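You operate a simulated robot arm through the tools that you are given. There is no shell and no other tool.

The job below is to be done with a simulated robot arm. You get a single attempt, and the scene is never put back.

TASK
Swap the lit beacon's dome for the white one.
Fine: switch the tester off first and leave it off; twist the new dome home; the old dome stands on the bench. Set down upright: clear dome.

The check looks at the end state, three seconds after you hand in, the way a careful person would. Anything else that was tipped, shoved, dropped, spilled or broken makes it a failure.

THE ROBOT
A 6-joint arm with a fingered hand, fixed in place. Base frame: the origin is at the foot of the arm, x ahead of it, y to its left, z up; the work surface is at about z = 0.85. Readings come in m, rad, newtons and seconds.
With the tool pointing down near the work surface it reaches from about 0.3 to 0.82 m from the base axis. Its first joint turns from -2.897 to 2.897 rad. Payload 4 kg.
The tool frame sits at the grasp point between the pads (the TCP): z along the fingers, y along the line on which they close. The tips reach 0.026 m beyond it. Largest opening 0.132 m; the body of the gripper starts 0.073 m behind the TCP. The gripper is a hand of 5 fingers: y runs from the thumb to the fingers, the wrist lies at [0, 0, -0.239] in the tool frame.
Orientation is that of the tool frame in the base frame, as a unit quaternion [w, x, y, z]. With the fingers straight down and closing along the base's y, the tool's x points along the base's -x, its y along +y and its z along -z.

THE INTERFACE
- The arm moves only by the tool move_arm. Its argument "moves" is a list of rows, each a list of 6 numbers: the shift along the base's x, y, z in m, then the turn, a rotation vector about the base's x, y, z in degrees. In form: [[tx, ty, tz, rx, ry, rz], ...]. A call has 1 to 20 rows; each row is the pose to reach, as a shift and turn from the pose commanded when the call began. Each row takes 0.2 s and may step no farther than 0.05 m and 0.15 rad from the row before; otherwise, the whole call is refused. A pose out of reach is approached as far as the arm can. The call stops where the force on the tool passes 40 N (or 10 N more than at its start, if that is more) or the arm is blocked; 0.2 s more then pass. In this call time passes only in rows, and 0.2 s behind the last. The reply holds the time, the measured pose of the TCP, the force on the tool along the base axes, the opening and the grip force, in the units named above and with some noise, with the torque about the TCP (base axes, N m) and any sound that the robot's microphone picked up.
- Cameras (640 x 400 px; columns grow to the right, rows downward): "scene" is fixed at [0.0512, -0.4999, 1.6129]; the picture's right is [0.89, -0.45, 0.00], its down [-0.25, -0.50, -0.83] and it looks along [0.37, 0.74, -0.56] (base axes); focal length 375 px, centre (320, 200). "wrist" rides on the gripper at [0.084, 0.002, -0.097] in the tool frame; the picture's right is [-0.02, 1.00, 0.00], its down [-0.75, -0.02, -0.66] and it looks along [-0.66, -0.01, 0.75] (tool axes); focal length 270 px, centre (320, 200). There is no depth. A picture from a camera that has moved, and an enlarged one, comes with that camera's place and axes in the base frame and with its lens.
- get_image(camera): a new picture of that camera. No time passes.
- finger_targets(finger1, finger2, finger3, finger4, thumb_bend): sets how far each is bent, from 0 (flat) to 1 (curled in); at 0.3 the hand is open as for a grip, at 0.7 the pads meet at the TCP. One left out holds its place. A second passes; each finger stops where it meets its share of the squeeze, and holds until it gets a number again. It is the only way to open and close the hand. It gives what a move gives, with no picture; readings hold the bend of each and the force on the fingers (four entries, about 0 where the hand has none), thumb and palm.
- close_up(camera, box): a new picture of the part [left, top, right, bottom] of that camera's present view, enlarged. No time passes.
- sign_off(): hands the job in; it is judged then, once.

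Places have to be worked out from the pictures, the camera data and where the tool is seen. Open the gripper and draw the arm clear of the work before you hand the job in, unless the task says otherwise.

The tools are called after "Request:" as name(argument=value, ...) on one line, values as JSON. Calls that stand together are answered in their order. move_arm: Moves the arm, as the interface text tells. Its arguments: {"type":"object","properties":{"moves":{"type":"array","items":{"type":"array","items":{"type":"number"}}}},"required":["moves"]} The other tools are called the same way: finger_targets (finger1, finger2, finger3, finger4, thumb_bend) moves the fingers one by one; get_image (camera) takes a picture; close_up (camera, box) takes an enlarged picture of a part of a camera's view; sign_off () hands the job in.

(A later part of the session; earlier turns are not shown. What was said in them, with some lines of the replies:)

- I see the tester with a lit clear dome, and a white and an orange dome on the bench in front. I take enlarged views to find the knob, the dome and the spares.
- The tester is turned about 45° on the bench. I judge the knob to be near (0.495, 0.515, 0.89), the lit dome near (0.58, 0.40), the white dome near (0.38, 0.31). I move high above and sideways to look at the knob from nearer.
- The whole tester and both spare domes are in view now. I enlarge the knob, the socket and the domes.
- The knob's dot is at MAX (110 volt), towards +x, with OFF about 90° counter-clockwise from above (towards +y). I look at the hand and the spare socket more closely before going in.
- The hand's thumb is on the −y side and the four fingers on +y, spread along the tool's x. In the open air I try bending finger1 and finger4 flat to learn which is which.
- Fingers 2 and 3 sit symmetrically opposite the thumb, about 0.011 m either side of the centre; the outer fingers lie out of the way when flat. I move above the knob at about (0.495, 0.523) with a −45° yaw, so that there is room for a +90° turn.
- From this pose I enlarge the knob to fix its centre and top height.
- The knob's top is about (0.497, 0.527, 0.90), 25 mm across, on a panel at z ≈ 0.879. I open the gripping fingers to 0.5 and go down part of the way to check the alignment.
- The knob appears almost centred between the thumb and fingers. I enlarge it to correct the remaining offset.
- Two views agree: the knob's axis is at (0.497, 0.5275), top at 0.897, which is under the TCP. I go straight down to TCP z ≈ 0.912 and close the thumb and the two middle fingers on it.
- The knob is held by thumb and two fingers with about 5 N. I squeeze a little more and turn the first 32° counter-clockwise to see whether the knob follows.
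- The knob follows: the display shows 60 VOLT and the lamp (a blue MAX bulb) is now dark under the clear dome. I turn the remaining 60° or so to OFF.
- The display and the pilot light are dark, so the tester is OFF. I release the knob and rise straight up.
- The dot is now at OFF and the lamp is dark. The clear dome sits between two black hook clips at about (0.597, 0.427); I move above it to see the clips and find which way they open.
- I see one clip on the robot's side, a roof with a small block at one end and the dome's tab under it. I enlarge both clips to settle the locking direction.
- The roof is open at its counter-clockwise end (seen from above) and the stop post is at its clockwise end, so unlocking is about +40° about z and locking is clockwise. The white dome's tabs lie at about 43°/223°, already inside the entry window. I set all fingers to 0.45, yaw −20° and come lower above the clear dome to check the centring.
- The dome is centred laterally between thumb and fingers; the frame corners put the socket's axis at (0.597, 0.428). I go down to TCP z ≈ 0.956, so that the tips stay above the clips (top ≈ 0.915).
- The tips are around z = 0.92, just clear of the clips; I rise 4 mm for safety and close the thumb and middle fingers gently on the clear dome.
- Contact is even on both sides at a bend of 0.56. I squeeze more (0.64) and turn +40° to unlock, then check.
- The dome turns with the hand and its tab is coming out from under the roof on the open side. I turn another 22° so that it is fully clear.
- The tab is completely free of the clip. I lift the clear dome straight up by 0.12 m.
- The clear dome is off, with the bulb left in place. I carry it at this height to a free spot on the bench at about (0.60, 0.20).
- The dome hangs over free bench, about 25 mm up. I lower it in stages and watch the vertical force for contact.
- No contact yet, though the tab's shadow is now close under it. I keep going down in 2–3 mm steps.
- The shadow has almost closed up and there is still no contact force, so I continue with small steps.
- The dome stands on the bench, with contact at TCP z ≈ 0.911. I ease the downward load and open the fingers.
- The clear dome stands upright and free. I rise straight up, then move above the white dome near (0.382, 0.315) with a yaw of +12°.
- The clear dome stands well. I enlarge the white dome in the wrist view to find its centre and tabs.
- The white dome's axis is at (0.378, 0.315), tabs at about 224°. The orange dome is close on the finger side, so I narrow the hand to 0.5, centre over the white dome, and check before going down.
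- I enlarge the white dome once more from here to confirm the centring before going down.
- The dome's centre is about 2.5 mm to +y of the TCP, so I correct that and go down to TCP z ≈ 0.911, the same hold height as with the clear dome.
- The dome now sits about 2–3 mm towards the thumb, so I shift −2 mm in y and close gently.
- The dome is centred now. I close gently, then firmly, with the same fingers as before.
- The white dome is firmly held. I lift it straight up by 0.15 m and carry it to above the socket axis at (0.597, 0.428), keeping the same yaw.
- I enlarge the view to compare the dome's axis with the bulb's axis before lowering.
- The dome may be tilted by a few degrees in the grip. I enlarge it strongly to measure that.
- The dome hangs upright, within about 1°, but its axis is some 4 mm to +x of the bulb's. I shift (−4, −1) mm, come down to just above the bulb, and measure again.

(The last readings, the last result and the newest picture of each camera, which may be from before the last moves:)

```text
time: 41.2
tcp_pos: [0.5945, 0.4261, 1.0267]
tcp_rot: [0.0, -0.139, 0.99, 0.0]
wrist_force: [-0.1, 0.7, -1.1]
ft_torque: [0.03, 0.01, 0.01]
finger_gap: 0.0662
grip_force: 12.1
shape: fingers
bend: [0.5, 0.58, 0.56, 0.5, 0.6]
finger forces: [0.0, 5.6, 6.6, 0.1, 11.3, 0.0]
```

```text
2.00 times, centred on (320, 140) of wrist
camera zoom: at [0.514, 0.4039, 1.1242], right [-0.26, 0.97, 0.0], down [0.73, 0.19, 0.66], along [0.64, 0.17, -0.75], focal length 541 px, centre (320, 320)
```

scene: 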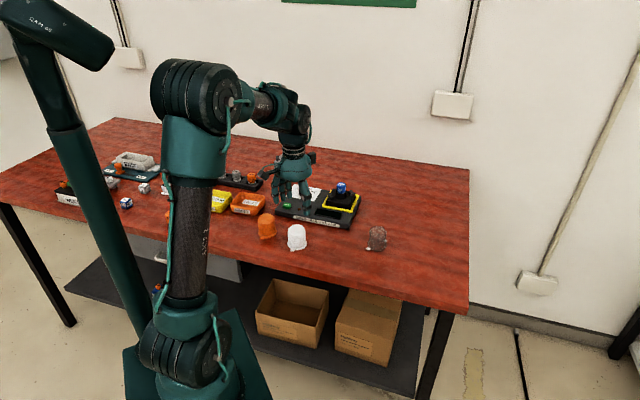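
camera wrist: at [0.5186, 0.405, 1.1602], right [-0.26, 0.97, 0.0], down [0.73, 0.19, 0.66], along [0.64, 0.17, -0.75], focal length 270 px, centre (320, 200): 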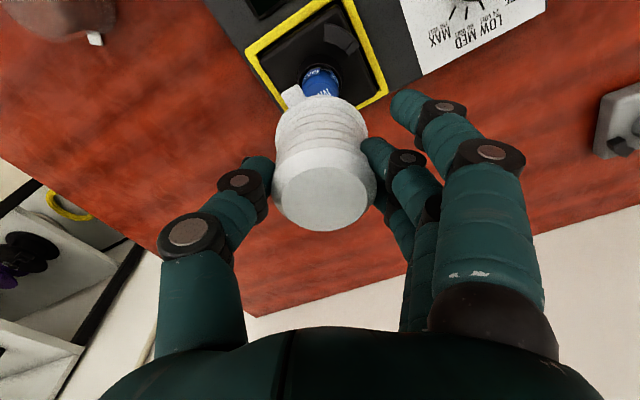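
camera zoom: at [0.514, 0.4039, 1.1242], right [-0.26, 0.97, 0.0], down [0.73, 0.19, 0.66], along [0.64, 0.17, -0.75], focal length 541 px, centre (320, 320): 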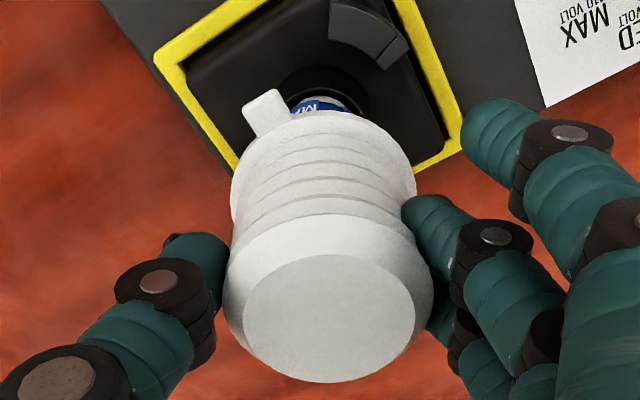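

In both views the dome's axis now matches the bulb and collar within about 1 mm. I lower it over the bulb in stages, watching the force.

Request:
move_arm(moves=[[0, 0, -0.015, 0, 0, 0], [0, 0, -0.03, 0, 0, 0], [0, 0, -0.042, 0, 0, 0]])

Request:
close_up(camera="scene", box=[320, 150, 370, 210])

Request:
close_up(camera="wrist", box=[240, 40, 400, 240])

```text
time: 42.0
tcp_pos: [0.5947, 0.4287, 0.9867]
tcp_rot: [0.0, -0.14, 0.99, 0.0]
wrist_force: [-0.4, 0.3, -0.7]
ft_torque: [0.03, 0.02, -0.04]
finger_gap: 0.0665
grip_force: 12.5
shape: fingers
bend: [0.5, 0.58, 0.56, 0.5, 0.6]
finger forces: [0.1, 5.6, 6.8, 0.1, 11.2, 0.0]
```

```text
6.67 times, centred on (345, 180) of scene
camera zoom: at [0.0512, -0.4999, 1.6129], right [0.89, -0.45, 0.0], down [-0.25, -0.5, -0.83], along [0.37, 0.74, -0.56], focal length 2500 px, centre (153, 333)
```

zoom: 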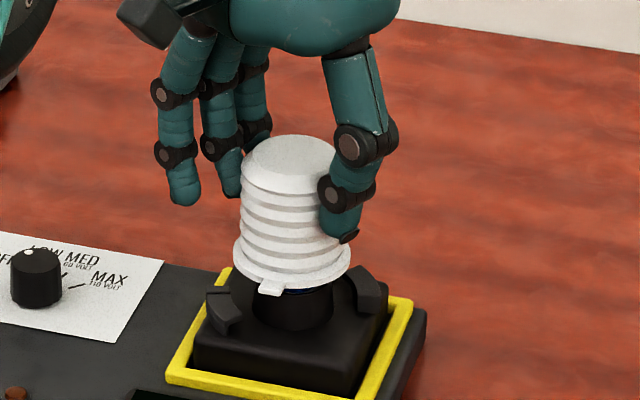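

```text
2.00 times, centred on (320, 140) of wrist
camera zoom: at [0.5133, 0.4061, 1.0829], right [-0.26, 0.97, 0.0], down [0.73, 0.19, 0.66], along [0.64, 0.17, -0.75], focal length 541 px, centre (320, 320)
```

zoom: 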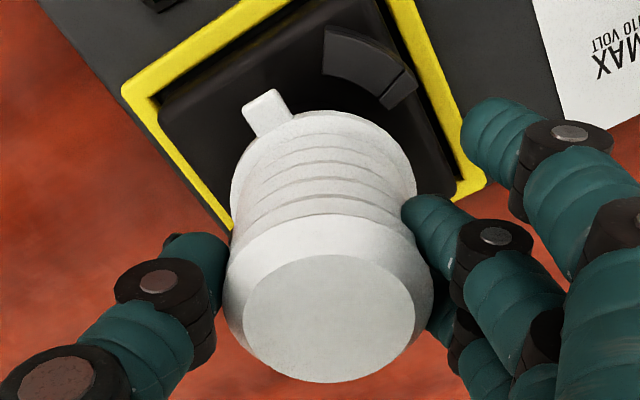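

Coming down, the arm drifted about 2 mm towards +y (the camera pose and the scene view agree). I correct that before engaging.

Request:
move_arm(moves=[[0.0007, -0.002, 0, 0, 0, 0]])

Request:
close_up(camera="scene", box=[320, 150, 370, 210])

Request:
close_up(camera="wrist", box=[240, 0, 400, 200])

```text
time: 42.4
tcp_pos: [0.5948, 0.4266, 0.9861]
tcp_rot: [0.0, -0.139, 0.99, -0.001]
wrist_force: [0.5, 0.1, -0.4]
ft_torque: [-0.02, -0.01, -0.01]
finger_gap: 0.0662
grip_force: 11.9
shape: fingers
bend: [0.5, 0.58, 0.56, 0.5, 0.6]
finger forces: [0.1, 5.6, 6.7, 0.1, 11.2, 0.0]
```

```text
6.67 times, centred on (345, 180) of scene
camera zoom: at [0.0512, -0.4999, 1.6129], right [0.89, -0.45, 0.0], down [-0.25, -0.5, -0.83], along [0.37, 0.74, -0.56], focal length 2500 px, centre (153, 333)
```

zoom: 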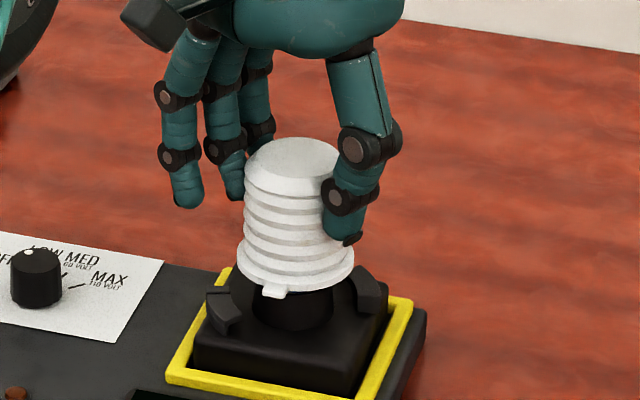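

```text
2.00 times, centred on (320, 100) of wrist
camera zoom: at [0.514, 0.4036, 1.0826], right [-0.26, 0.97, 0.0], down [0.73, 0.19, 0.66], along [0.64, 0.17, -0.75], focal length 541 px, centre (320, 400)
```

zoom: 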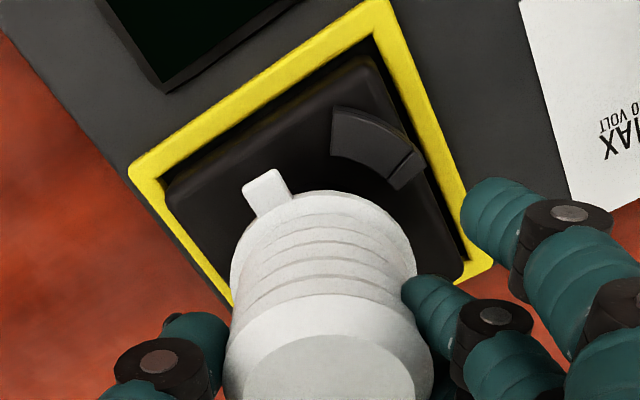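

It is aligned again (scene offset 0.073, as for the bulb). I continue down in small steps.

Request:
move_arm(moves=[[0, 0, -0.006, 0, 0, 0], [0, 0, -0.012, 0, 0, 0]])

Request:
close_up(camera="scene", box=[320, 150, 370, 210])

Request:
close_up(camera="wrist", box=[240, 0, 400, 200])

```text
time: 43.0
tcp_pos: [0.5945, 0.4256, 0.9739]
tcp_rot: [-0.001, -0.139, 0.99, -0.001]
wrist_force: [-0.4, -0.3, -0.1]
ft_torque: [0.02, -0.02, -0.04]
finger_gap: 0.0664
grip_force: 12.3
shape: fingers
bend: [0.5, 0.58, 0.56, 0.5, 0.6]
finger forces: [0.1, 5.6, 6.6, 0.0, 11.2, 0.1]
```

```text
6.67 times, centred on (345, 180) of scene
camera zoom: at [0.0512, -0.4999, 1.6129], right [0.89, -0.45, 0.0], down [-0.25, -0.5, -0.83], along [0.37, 0.74, -0.56], focal length 2500 px, centre (153, 333)
```

zoom: 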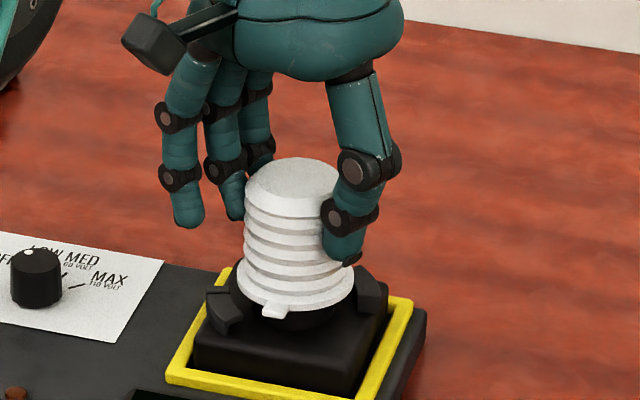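

```text
2.00 times, centred on (320, 100) of wrist
camera zoom: at [0.5141, 0.4032, 1.0708], right [-0.26, 0.97, 0.0], down [0.73, 0.19, 0.66], along [0.64, 0.17, -0.75], focal length 541 px, centre (320, 400)
```

zoom: 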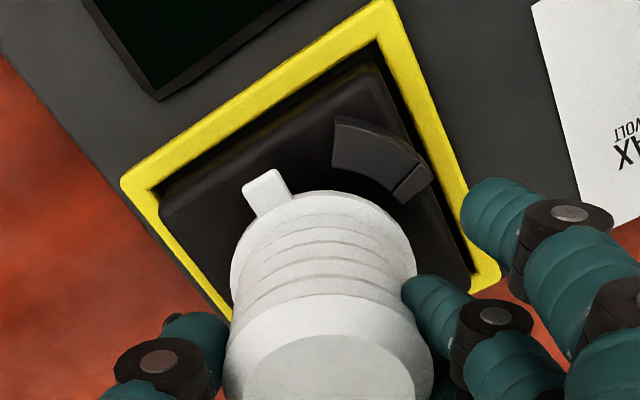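

No contact so far, and the flange sits evenly inside the clip. I go on to the seat, expected at TCP z ≈ 0.958.

Request:
move_arm(moves=[[0, 0, -0.005, 0, 0, 0], [0, 0, -0.009, 0, 0, 0]])

Request:
move_arm(moves=[[0, 0, -0.004, 0, 0, 0]])

Request:
move_arm(moves=[[0, 0, -0.002, 0, 0, 0]])

Request:
close_up(camera="scene", box=[320, 150, 370, 210])

Request:
close_up(camera="wrist", box=[240, 0, 400, 200])

```text
time: 43.6
tcp_pos: [0.5945, 0.4257, 0.9653]
tcp_rot: [0.0, -0.139, 0.99, 0.0]
wrist_force: [-0.2, -0.4, -0.4]
ft_torque: [0.0, 0.02, -0.01]
finger_gap: 0.0665
grip_force: 12.0
shape: fingers
bend: [0.5, 0.58, 0.56, 0.5, 0.6]
finger forces: [0.0, 5.7, 6.7, 0.0, 11.2, 0.0]
```

```text
time: 44.0
tcp_pos: [0.5949, 0.4256, 0.9615]
tcp_rot: [0.0, -0.14, 0.99, 0.0]
wrist_force: [-1.3, 0.9, -0.2]
ft_torque: [-0.01, 0.0, -0.03]
finger_gap: 0.0666
grip_force: 12.0
shape: fingers
bend: [0.5, 0.58, 0.56, 0.5, 0.6]
finger forces: [0.1, 5.7, 6.8, 0.0, 11.2, 0.0]
```

```text
time: 44.4
tcp_pos: [0.593, 0.4248, 0.9588]
tcp_rot: [0.0, -0.14, 0.99, -0.001]
wrist_force: [0.2, 0.6, 0.2]
ft_torque: [0.02, 0.0, 0.01]
finger_gap: 0.0665
grip_force: 12.0
shape: fingers
bend: [0.5, 0.58, 0.56, 0.5, 0.6]
finger forces: [0.0, 5.6, 6.7, 0.1, 11.1, 0.0]
```

```text
6.67 times, centred on (345, 180) of scene
camera zoom: at [0.0512, -0.4999, 1.6129], right [0.89, -0.45, 0.0], down [-0.25, -0.5, -0.83], along [0.37, 0.74, -0.56], focal length 2500 px, centre (153, 333)
```

zoom: 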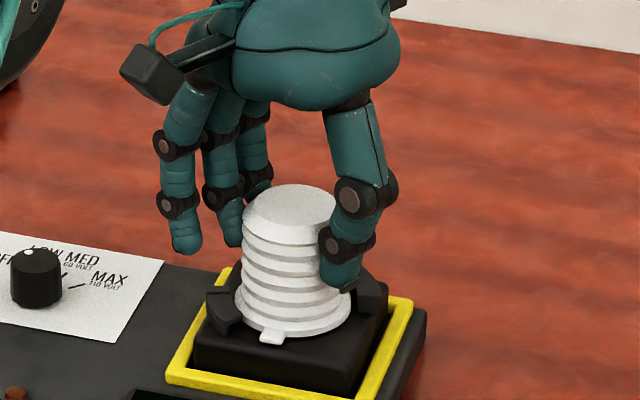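

```text
2.00 times, centred on (320, 100) of wrist
camera zoom: at [0.513, 0.4028, 1.0555], right [-0.26, 0.97, 0.0], down [0.73, 0.19, 0.66], along [0.64, 0.17, -0.75], focal length 541 px, centre (320, 400)
```

zoom: 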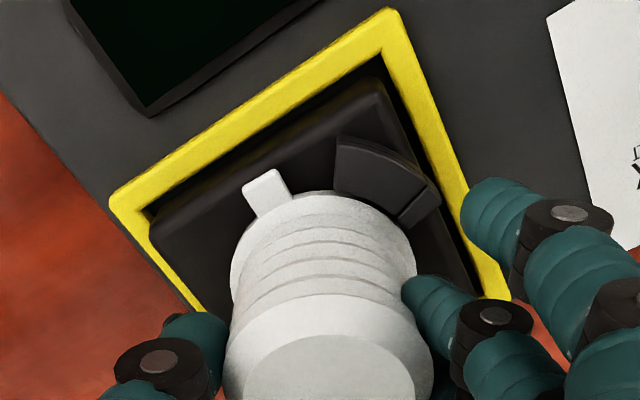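

Almost seated and still no force. I nudge 1 mm back in +x and step down until it meets the seat.

Request:
move_arm(moves=[[0.001, 0.0005, -0.0015, 0, 0, 0]])

Request:
move_arm(moves=[[0, 0, -0.0015, 0, 0, 0]])

Request:
close_up(camera="scene", box=[325, 170, 365, 205])

Request:
close_up(camera="wrist", box=[270, 40, 380, 130])

```text
time: 44.8
tcp_pos: [0.5954, 0.4262, 0.9571]
tcp_rot: [0.0, -0.139, 0.99, -0.001]
wrist_force: [-0.5, -0.3, 1.7]
ft_torque: [0.02, 0.04, 0.01]
finger_gap: 0.0663
grip_force: 12.6
shape: fingers
bend: [0.5, 0.59, 0.57, 0.5, 0.6]
finger forces: [0.0, 5.8, 6.7, 0.0, 11.8, 0.0]
```

```text
time: 45.2
tcp_pos: [0.5949, 0.4259, 0.9569]
tcp_rot: [0.001, -0.139, 0.99, 0.0]
wrist_force: [-1.0, 0.2, 9.4]
ft_torque: [0.09, 0.04, 0.04]
finger_gap: 0.0669
grip_force: 12.7
shape: fingers
bend: [0.5, 0.59, 0.58, 0.5, 0.6]
finger forces: [0.0, 6.1, 7.0, 0.1, 12.5, 0.1]
```

```text
11.43 times, centred on (345, 188) of scene
camera zoom: at [0.0512, -0.4999, 1.6129], right [0.89, -0.45, 0.0], down [-0.25, -0.5, -0.83], along [0.37, 0.74, -0.56], focal length 4286 px, centre (34, 343)
```

zoom: 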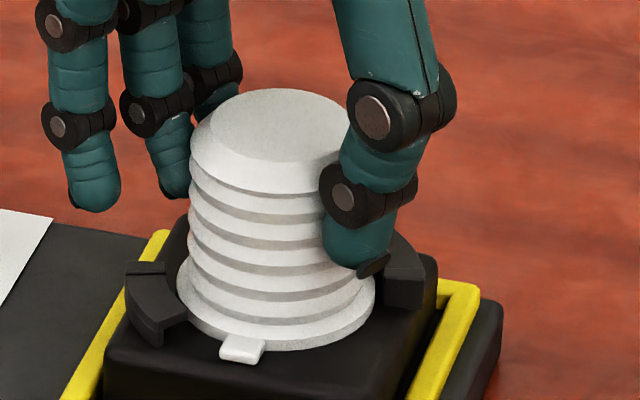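

```text
4.44 times, centred on (325, 85) of wrist
camera zoom: at [0.514, 0.4036, 1.0534], right [-0.26, 0.97, 0.0], down [0.73, 0.19, 0.66], along [0.64, 0.17, -0.75], focal length 1201 px, centre (298, 711)
```

zoom: 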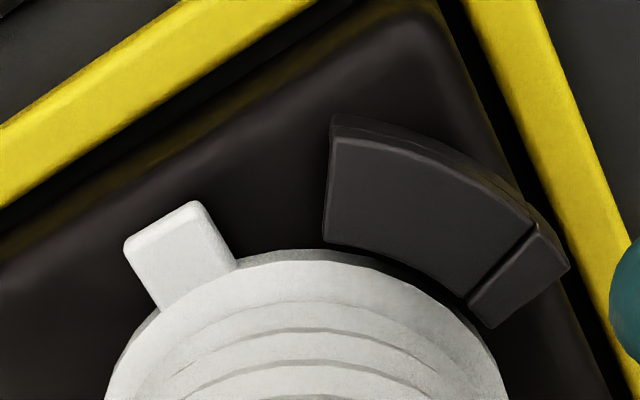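

The dome is on its seat (TCP z = 0.957, 9 N), with the tab lying flat just before the clip's open end. I ease the load slightly and twist clockwise 20°, then check that the tab goes under the roof.

Request:
move_arm(moves=[[0, 0, 0.0005, 0, 0, -5], [0, 0, 0.0005, 0, 0, -10], [0, 0, 0.0005, 0, 0, -15], [0, 0, 0.0005, 0, 0, -20]])

Request:
get_image(camera="wrist")

Request:
close_up(camera="scene", box=[325, 170, 365, 205])

Request:
close_up(camera="wrist", box=[270, 40, 380, 130])

```text
time: 46.2
tcp_pos: [0.5966, 0.4264, 0.9566]
tcp_rot: [0.0, 0.036, 0.999, -0.001]
wrist_force: [-1.4, 0.9, 6.9]
ft_torque: [0.09, -0.01, 0.09]
finger_gap: 0.0666
grip_force: 12.3
shape: fingers
bend: [0.5, 0.59, 0.58, 0.5, 0.6]
finger forces: [0.1, 6.4, 6.9, 0.0, 11.3, 0.0]
```

```text
taken
camera wrist: at [0.5124, 0.4324, 1.0536], right [0.09, 1.0, 0.0], down [0.75, -0.07, 0.66], along [0.66, -0.06, -0.75], focal length 270 px, centre (320, 200)
```

wrist: 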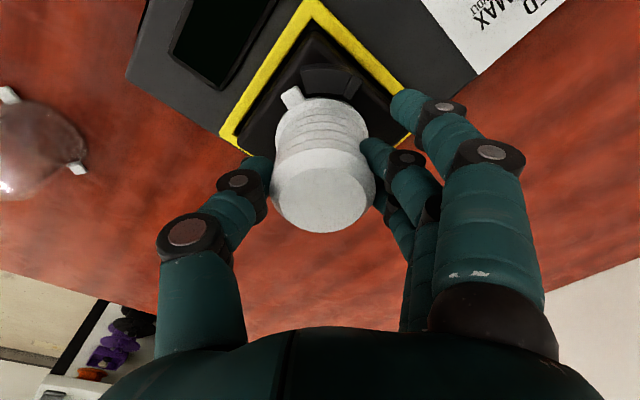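

```text
11.43 times, centred on (345, 188) of scene
camera zoom: at [0.0512, -0.4999, 1.6129], right [0.89, -0.45, 0.0], down [-0.25, -0.5, -0.83], along [0.37, 0.74, -0.56], focal length 4286 px, centre (34, 343)
```

zoom: 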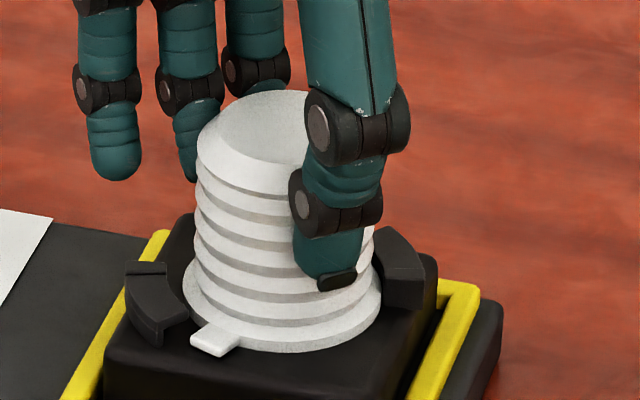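

```text
4.44 times, centred on (325, 85) of wrist
camera zoom: at [0.5124, 0.4324, 1.0536], right [0.09, 1.0, 0.0], down [0.75, -0.07, 0.66], along [0.66, -0.06, -0.75], focal length 1201 px, centre (298, 711)
```

zoom: 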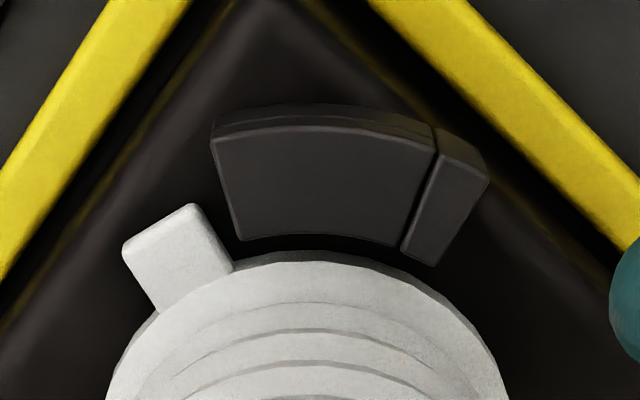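

The dome turns with the hand and the tab is right at the roof's mouth; the dome has crept about 2 mm to +x. I correct that while turning the next 20°.

Request:
move_arm(moves=[[-0.0015, 0, 0, 0, 0, 0], [-0.0018, 0.0003, 0, 0, 0, -5], [-0.0018, 0.0005, 0, 0, 0, -10], [-0.0018, 0.0007, 0, 0, 0, -15], [-0.0018, 0.001, 0, 0, 0, -20]])

Request:
close_up(camera="scene", box=[325, 170, 365, 205])

Request:
close_up(camera="wrist", box=[270, 40, 380, 130])

```text
time: 47.4
tcp_pos: [0.5933, 0.4254, 0.9557]
tcp_rot: [0.0, 0.208, 0.978, 0.0]
wrist_force: [-0.9, 1.1, 7.0]
ft_torque: [0.07, -0.04, 0.08]
finger_gap: 0.0667
grip_force: 12.2
shape: fingers
bend: [0.5, 0.59, 0.58, 0.5, 0.6]
finger forces: [0.0, 6.6, 6.9, 0.0, 11.1, 0.0]
```

```text
11.43 times, centred on (345, 188) of scene
camera zoom: at [0.0512, -0.4999, 1.6129], right [0.89, -0.45, 0.0], down [-0.25, -0.5, -0.83], along [0.37, 0.74, -0.56], focal length 4286 px, centre (34, 343)
```

zoom: 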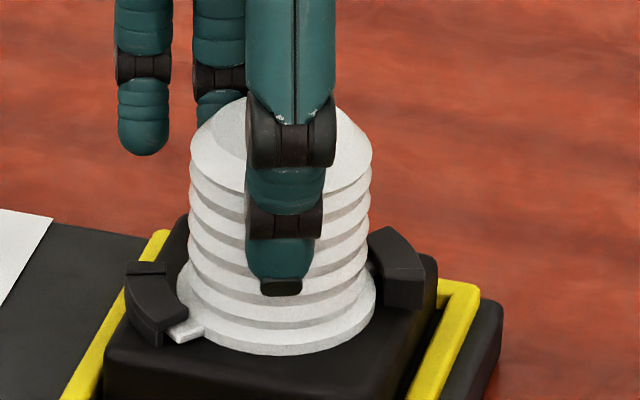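

```text
4.44 times, centred on (325, 85) of wrist
camera zoom: at [0.5175, 0.4614, 1.0535], right [0.43, 0.9, 0.0], down [0.68, -0.32, 0.66], along [0.6, -0.28, -0.75], focal length 1201 px, centre (298, 711)
```

zoom: 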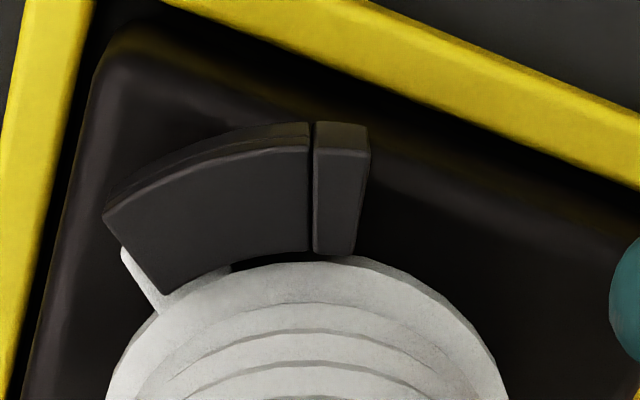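

The tab is sliding under the roof. I turn on by 16°, keeping the axis centred.

Request:
move_arm(moves=[[0.0005, 0.0008, 0, 0, 0, -4], [0.0005, 0.0012, 0, 0, 0, -8], [0.0005, 0.0015, 0, 0, 0, -12], [0.0005, 0.0018, 0, 0, 0, -16]])

Request:
close_up(camera="scene", box=[325, 170, 365, 205])

Request:
close_up(camera="wrist", box=[270, 40, 380, 130])

```text
time: 48.4
tcp_pos: [0.5941, 0.4285, 0.9566]
tcp_rot: [0.0, 0.342, 0.94, 0.0]
wrist_force: [0.6, 0.1, 5.0]
ft_torque: [0.02, -0.03, 0.01]
finger_gap: 0.0668
grip_force: 12.4
shape: fingers
bend: [0.5, 0.59, 0.58, 0.5, 0.6]
finger forces: [0.0, 6.2, 7.2, 0.1, 11.5, 0.1]
```

```text
11.43 times, centred on (345, 188) of scene
camera zoom: at [0.0512, -0.4999, 1.6129], right [0.89, -0.45, 0.0], down [-0.25, -0.5, -0.83], along [0.37, 0.74, -0.56], focal length 4286 px, centre (34, 343)
```

zoom: 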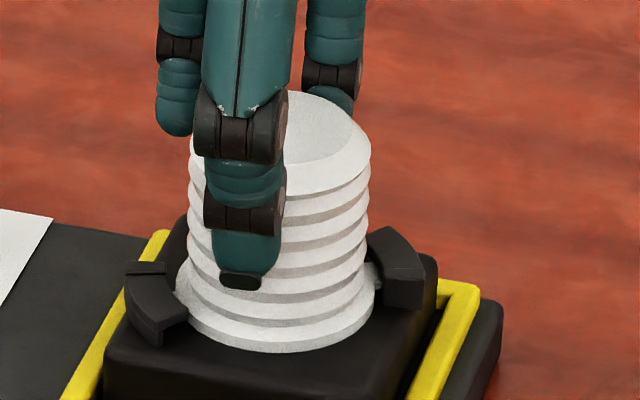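

```text
4.44 times, centred on (325, 85) of wrist
camera zoom: at [0.531, 0.4834, 1.0536], right [0.66, 0.75, 0.0], down [0.57, -0.5, 0.66], along [0.49, -0.43, -0.75], focal length 1201 px, centre (298, 711)
```

zoom: 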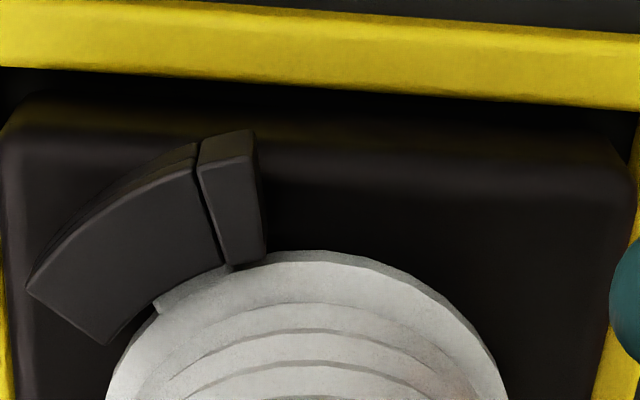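

The tab is nearly home with almost no torque yet. I turn on in small steps until the torque shows the stop.

Request:
move_arm(moves=[[0, 0, 0, 0, 0, -3]])

Request:
move_arm(moves=[[0, 0, 0, 0, 0, -3]])

Request:
close_up(camera="wrist", box=[270, 40, 380, 130])

Request:
close_up(camera="scene", box=[325, 170, 365, 205])

```text
time: 48.8
tcp_pos: [0.5933, 0.4276, 0.9571]
tcp_rot: [0.0, 0.367, 0.93, 0.0]
wrist_force: [-1.3, -0.7, 5.7]
ft_torque: [0.09, -0.04, 0.15]
finger_gap: 0.0669
grip_force: 12.2
shape: fingers
bend: [0.5, 0.6, 0.58, 0.5, 0.6]
finger forces: [0.0, 6.3, 6.3, 0.0, 10.4, 0.1]
```

```text
time: 49.2
tcp_pos: [0.5935, 0.4286, 0.9574]
tcp_rot: [0.0, 0.391, 0.921, 0.001]
wrist_force: [-1.1, 2.0, 4.3]
ft_torque: [0.13, -0.05, 0.1]
finger_gap: 0.0665
grip_force: 10.4
shape: fingers
bend: [0.5, 0.6, 0.58, 0.5, 0.6]
finger forces: [0.0, 6.1, 5.9, 0.0, 8.9, 0.0]
```

```text
4.44 times, centred on (325, 85) of wrist
camera zoom: at [0.5376, 0.4901, 1.0534], right [0.73, 0.68, 0.0], down [0.51, -0.55, 0.66], along [0.45, -0.48, -0.75], focal length 1201 px, centre (298, 711)
```

zoom: 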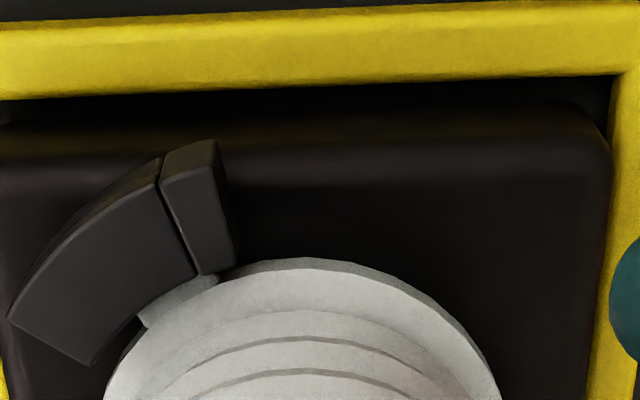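

```text
11.43 times, centred on (345, 188) of scene
camera zoom: at [0.0512, -0.4999, 1.6129], right [0.89, -0.45, 0.0], down [-0.25, -0.5, -0.83], along [0.37, 0.74, -0.56], focal length 4286 px, centre (34, 343)
```

zoom: 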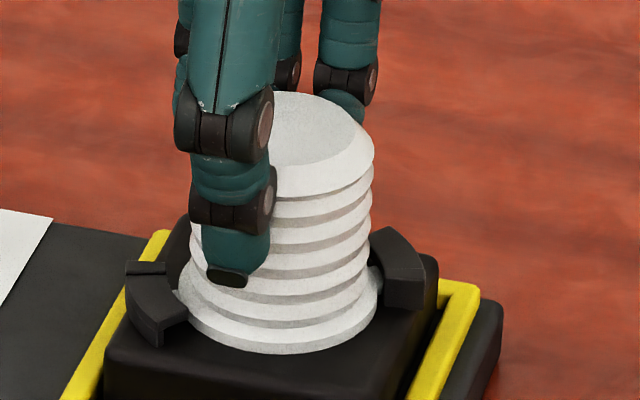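

The tab's edge now reaches the post and torque has appeared (0.1–0.15 N m). I press 4° more to confirm that it is against the stop.

Request:
move_arm(moves=[[0, 0, 0, 0, 0, -2], [0, 0, 0, 0, 0, -4]])

Request:
close_up(camera="wrist", box=[270, 40, 380, 130])

Request:
close_up(camera="scene", box=[325, 170, 365, 205])

```text
time: 49.8
tcp_pos: [0.5941, 0.4286, 0.9568]
tcp_rot: [0.0, 0.422, 0.906, 0.0]
wrist_force: [-1.2, 3.5, 4.8]
ft_torque: [0.19, -0.09, 0.16]
finger_gap: 0.0656
grip_force: 9.8
shape: fingers
bend: [0.5, 0.6, 0.58, 0.5, 0.61]
finger forces: [0.0, 6.3, 6.2, 0.0, 8.1, 0.0]
```

```text
4.44 times, centred on (325, 85) of wrist
camera zoom: at [0.5422, 0.4938, 1.0531], right [0.78, 0.63, 0.0], down [0.47, -0.59, 0.66], along [0.41, -0.51, -0.75], focal length 1201 px, centre (298, 711)
```

zoom: 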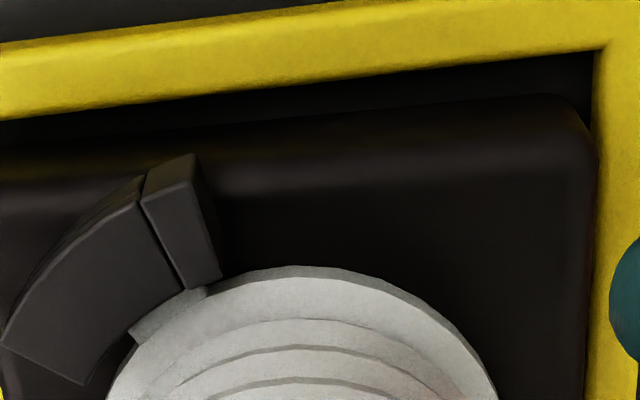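

```text
11.43 times, centred on (345, 188) of scene
camera zoom: at [0.0512, -0.4999, 1.6129], right [0.89, -0.45, 0.0], down [-0.25, -0.5, -0.83], along [0.37, 0.74, -0.56], focal length 4286 px, centre (34, 343)
```

zoom: 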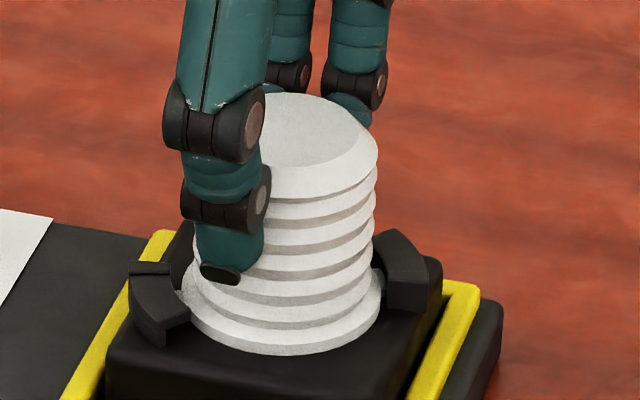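

The dome is against the stop: torque rises, and the socket block itself shifted by about 1 mm in its yellow frame, so I press no further. I relax the twist by 2°, the side load and the downward load, and check before releasing.

Request:
move_arm(moves=[[0, 0.001, 0.0005, 0, 0, 2]])

Request:
close_up(camera="scene", box=[325, 170, 365, 205])

Request:
close_up(camera="wrist", box=[240, 0, 400, 200])

```text
time: 50.2
tcp_pos: [0.5947, 0.428, 0.9554]
tcp_rot: [0.0, 0.408, 0.913, -0.001]
wrist_force: [1.7, 0.0, 1.7]
ft_torque: [0.03, -0.09, 0.01]
finger_gap: 0.0653
grip_force: 11.1
shape: fingers
bend: [0.5, 0.6, 0.58, 0.5, 0.61]
finger forces: [0.0, 4.7, 7.1, 0.0, 9.6, 0.0]
```

```text
11.43 times, centred on (345, 188) of scene
camera zoom: at [0.0512, -0.4999, 1.6129], right [0.89, -0.45, 0.0], down [-0.25, -0.5, -0.83], along [0.37, 0.74, -0.56], focal length 4286 px, centre (34, 343)
```

zoom: 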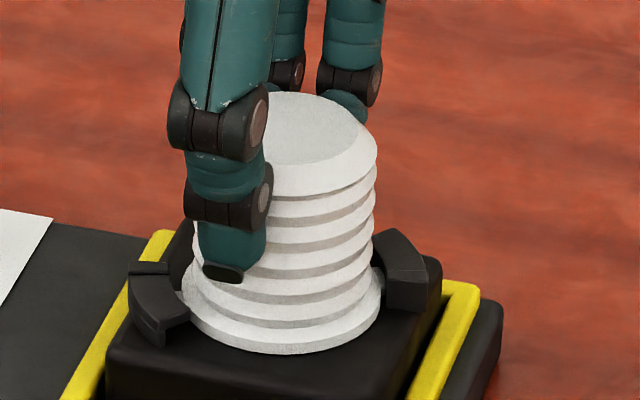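

```text
2.00 times, centred on (320, 100) of wrist
camera zoom: at [0.5399, 0.4926, 1.0535], right [0.76, 0.65, 0.0], down [0.49, -0.57, 0.66], along [0.43, -0.5, -0.75], focal length 541 px, centre (320, 400)
```

zoom: 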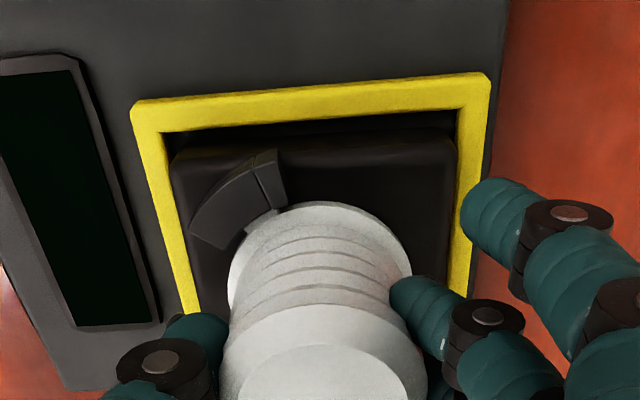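

Loads are near zero now, and the tab sits under the roof against the post. I open the fingers in two steps.

Request:
finger_targets(finger2=0.54, finger3=0.54, thumb_bend=0.54)

Request:
finger_targets(finger1=0.45, finger2=0.45, finger3=0.45, finger4=0.45, thumb_bend=0.45)

Request:
get_image(camera="wrist")

Request:
close_up(camera="scene", box=[325, 170, 365, 205])

```text
time: 51.2
tcp_pos: [0.594, 0.4291, 0.9569]
tcp_rot: [-0.001, 0.407, 0.913, 0.0]
wrist_force: [-0.3, 0.1, -0.9]
ft_torque: [-0.02, -0.03, 0.0]
finger_gap: 0.0686
grip_force: 0.1
shape: fingers
bend: [0.5, 0.54, 0.54, 0.5, 0.54]
finger forces: [0.1, 0.1, 0.0, 0.1, 0.0, 0.1]
```

```text
time: 52.2
tcp_pos: [0.593, 0.4291, 0.9578]
tcp_rot: [0.0, 0.407, 0.914, -0.001]
wrist_force: [-0.1, 0.6, 0.4]
ft_torque: [-0.01, 0.0, -0.02]
finger_gap: 0.0897
grip_force: 0.0
shape: fingers
bend: [0.45, 0.45, 0.45, 0.45, 0.45]
finger forces: [0.0, 0.1, 0.0, 0.1, 0.1, 0.1]
```

```text
taken
camera wrist: at [0.5396, 0.4929, 1.0539], right [0.76, 0.65, 0.0], down [0.49, -0.57, 0.66], along [0.43, -0.5, -0.75], focal length 270 px, centre (320, 200)
```

wrist: 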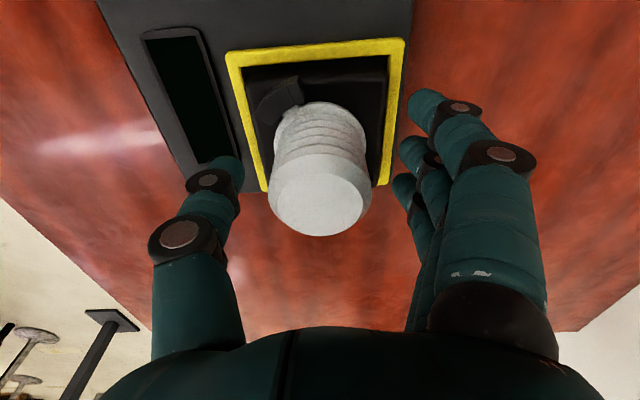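

```text
11.43 times, centred on (345, 188) of scene
camera zoom: at [0.0512, -0.4999, 1.6129], right [0.89, -0.45, 0.0], down [-0.25, -0.5, -0.83], along [0.37, 0.74, -0.56], focal length 4286 px, centre (34, 343)
```

zoom: 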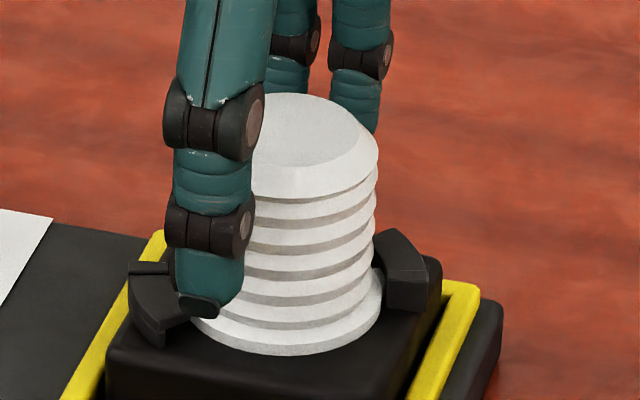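

The dome is released and standing in its clips. I rise straight up clear of it and look at it all again.

Request:
move_arm(moves=[[0, 0, 0.02, 0, 0, 0], [0, 0, 0.06, 0, 0, 0], [0, 0, 0.1, 0, 0, 0], [0, 0, 0.14, 0, 0, 0]])

Request:
move_arm(moves=[[0, 0, 0, 0, 0, 8], [0, 0, 0, 0, 0, 16], [0, 0, 0, 0, 0, 24], [0, 0, 0, 0, 0, 32], [0, 0, 0, 0, 0, 40], [0, 0, 0, 0, 0, 48]])

Request:
close_up(camera="wrist", box=[250, 0, 400, 130])

Request:
close_up(camera="scene", box=[325, 170, 365, 205])

Request:
get_image(camera="scene")

Request:
close_up(camera="scene", box=[240, 170, 400, 270])

```text
time: 53.2
tcp_pos: [0.5931, 0.4311, 1.0984]
tcp_rot: [0.0, 0.406, 0.914, -0.001]
wrist_force: [-0.1, 1.2, 0.0]
ft_torque: [0.01, 0.02, -0.02]
finger_gap: 0.0901
grip_force: 0.1
shape: fingers
bend: [0.45, 0.45, 0.45, 0.45, 0.45]
finger forces: [0.0, 0.0, 0.0, 0.1, 0.1, 0.0]
```

```text
time: 54.6
tcp_pos: [0.5935, 0.4292, 1.0982]
tcp_rot: [-0.001, -0.001, 1.0, 0.0]
wrist_force: [-0.1, -0.8, -0.2]
ft_torque: [-0.02, 0.0, 0.03]
finger_gap: 0.09
grip_force: 0.1
shape: fingers
bend: [0.45, 0.45, 0.45, 0.45, 0.45]
finger forces: [0.0, 0.0, 0.0, 0.1, 0.0, 0.1]
```

```text
3.08 times, centred on (325, 65) of wrist
camera zoom: at [0.5107, 0.43, 1.194], right [0.02, 1.0, 0.0], down [0.75, -0.01, 0.66], along [0.66, -0.01, -0.75], focal length 832 px, centre (305, 615)
```

zoom: 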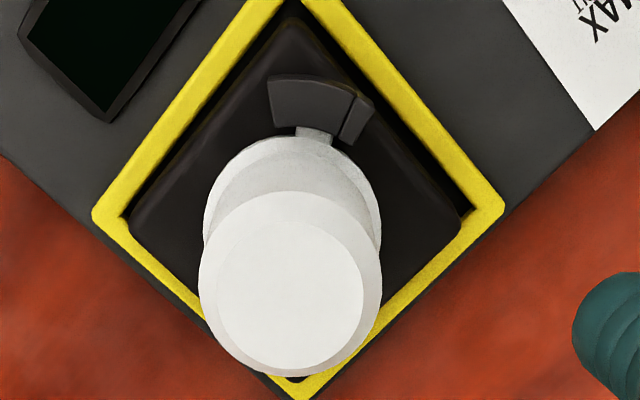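

```text
11.43 times, centred on (345, 188) of scene
camera zoom: at [0.0512, -0.4999, 1.6129], right [0.89, -0.45, 0.0], down [-0.25, -0.5, -0.83], along [0.37, 0.74, -0.56], focal length 4286 px, centre (34, 343)
```

zoom: 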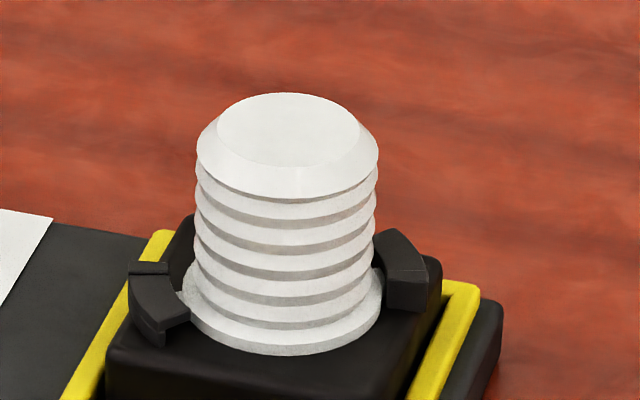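

```text
taken
```

scene: 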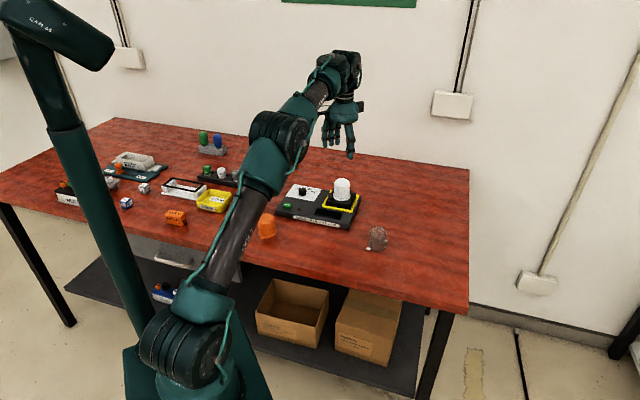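

```text
4.00 times, centred on (320, 220) of scene
camera zoom: at [0.0512, -0.4999, 1.6129], right [0.89, -0.45, 0.0], down [-0.25, -0.5, -0.83], along [0.37, 0.74, -0.56], focal length 1500 px, centre (320, 120)
```

zoom: 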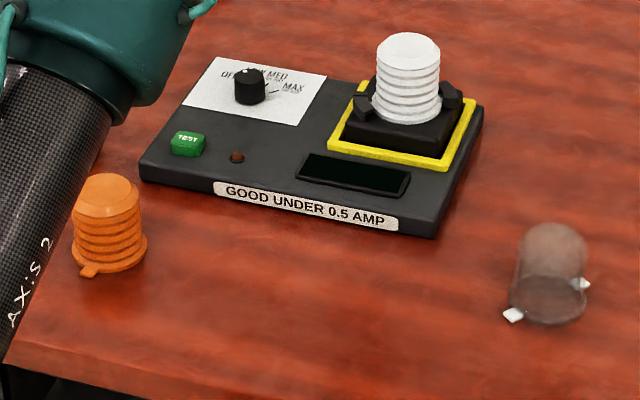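

The white dome stands upright in the clips, the tester is dark, and the clear dome stands on the bench. I enlarge the tab to compare its position with where the clear dome's tab was when locked.

Request:
close_up(camera="wrist", box=[300, 12, 350, 52])

```text
10.00 times, centred on (325, 32) of wrist
camera zoom: at [0.5107, 0.43, 1.194], right [0.02, 1.0, 0.0], down [0.75, -0.01, 0.66], along [0.66, -0.01, -0.75], focal length 2703 px, centre (270, 1880)
```

zoom: 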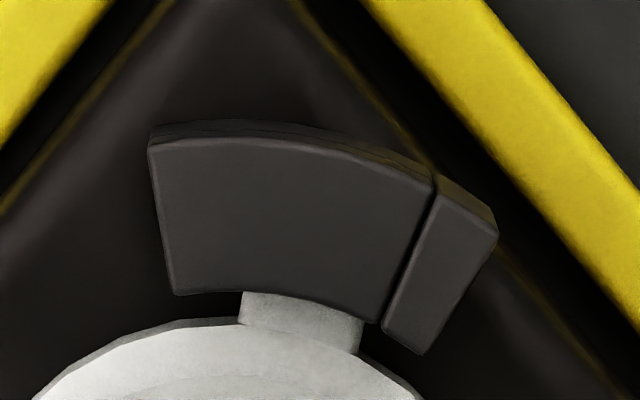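

The tab sits in the same place under the roof as the clear dome's did when locked, so the white dome is home. I open the hand and draw the arm up and back, clear of the work.

Request:
finger_targets(finger1=0.3, finger2=0.3, finger3=0.3, finger4=0.3, thumb_bend=0.3)

Request:
move_arm(moves=[[0, 0, 0.03, 0, 0, 0], [-0.02, -0.02, 0.06, 0, 0, 0], [-0.05, -0.05, 0.08, 0, 0, 0], [-0.08, -0.08, 0.09, 0, 0, 0], [-0.11, -0.11, 0.1, 0, 0, 0], [-0.13, -0.15, 0.1, 0, 0, 0]])

Request:
get_image(camera="scene")

Request:
close_up(camera="scene", box=[240, 150, 400, 270])

Request:
get_image(camera="wrist")

```text
time: 55.6
tcp_pos: [0.5944, 0.4292, 1.0973]
tcp_rot: [0.0, 0.0, 1.0, -0.001]
wrist_force: [0.3, 0.6, 0.7]
ft_torque: [-0.03, 0.01, -0.01]
finger_gap: 0.138
grip_force: 0.0
shape: fingers
bend: [0.3, 0.3, 0.3, 0.3, 0.3]
finger forces: [0.1, 0.0, 0.0, 0.0, 0.0, 0.0]
```

```text
time: 57.0
tcp_pos: [0.465, 0.2778, 1.1979]
tcp_rot: [-0.002, 0.0, 1.0, 0.001]
wrist_force: [-0.4, 0.0, -1.0]
ft_torque: [0.03, -0.01, 0.01]
finger_gap: 0.1382
grip_force: 0.1
shape: fingers
bend: [0.3, 0.3, 0.3, 0.3, 0.3]
finger forces: [0.0, 0.0, 0.0, 0.0, 0.0, 0.0]
```

```text
taken
```

scene: 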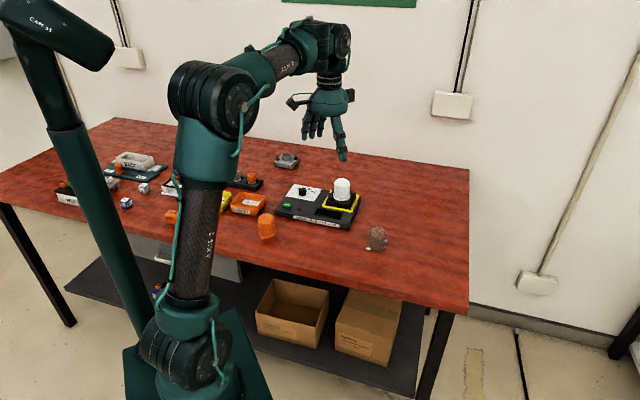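

```text
3.33 times, centred on (320, 210) of scene
camera zoom: at [0.0512, -0.4999, 1.6129], right [0.89, -0.45, 0.0], down [-0.25, -0.5, -0.83], along [0.37, 0.74, -0.56], focal length 1250 px, centre (320, 167)
```

zoom: 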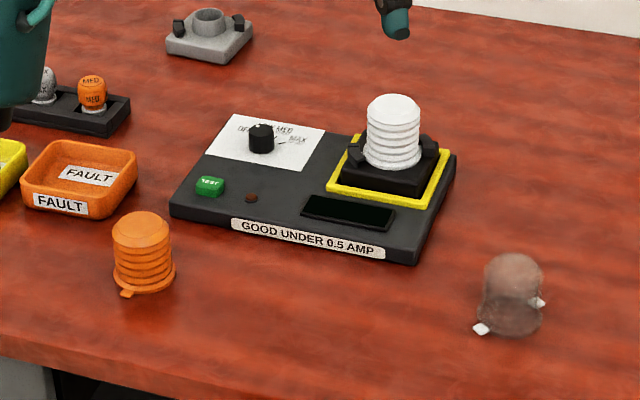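

```text
taken
camera wrist: at [0.3816, 0.2792, 1.295], right [0.02, 1.0, 0.0], down [0.75, -0.01, 0.66], along [0.66, -0.01, -0.75], focal length 270 px, centre (320, 200)
```

wrist: 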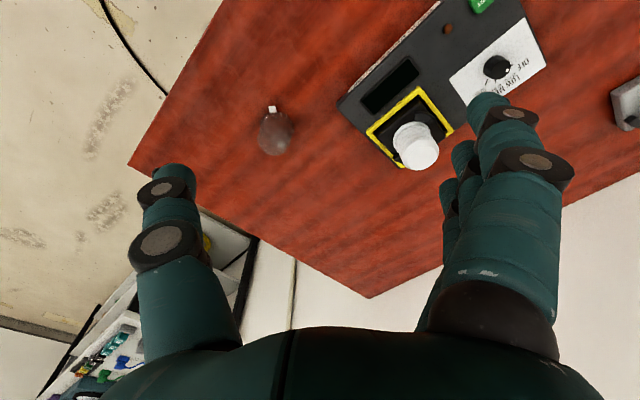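

The white dome is locked in the beacon, the tester is off and dark, the clear dome stands upright on the bench, and nothing else has moved. The hand is open and clear of the work, so I hand the job in.

Request:
sign_off()

```text
The job is handed in.
```

The white dome is on the beacon in place of the clear one, and I've handed the job in; no verdict has come back yet.

- **Tester:** I turned the knob from MAX to OFF before touching the dome. The display and pilot light are dark, and I left it off.
- **White dome:** I set it over the bulb and twisted it clockwise to the stop. I then eased the hand back 2° before letting go. Its tab now sits where the clear dome's locked tab did, within about 1°.
- **Clear dome:** It stands upright on the bench at about (0.60, 0.20), clear of the tester.
- **Socket block:** While I pressed against the stop, the block under the dome shifted about 1 mm inside its yellow frame. I stopped there, and it looks normal in the last pictures.

I saw nothing else tipped or moved. The hand is open and the arm is drawn clear of the work.
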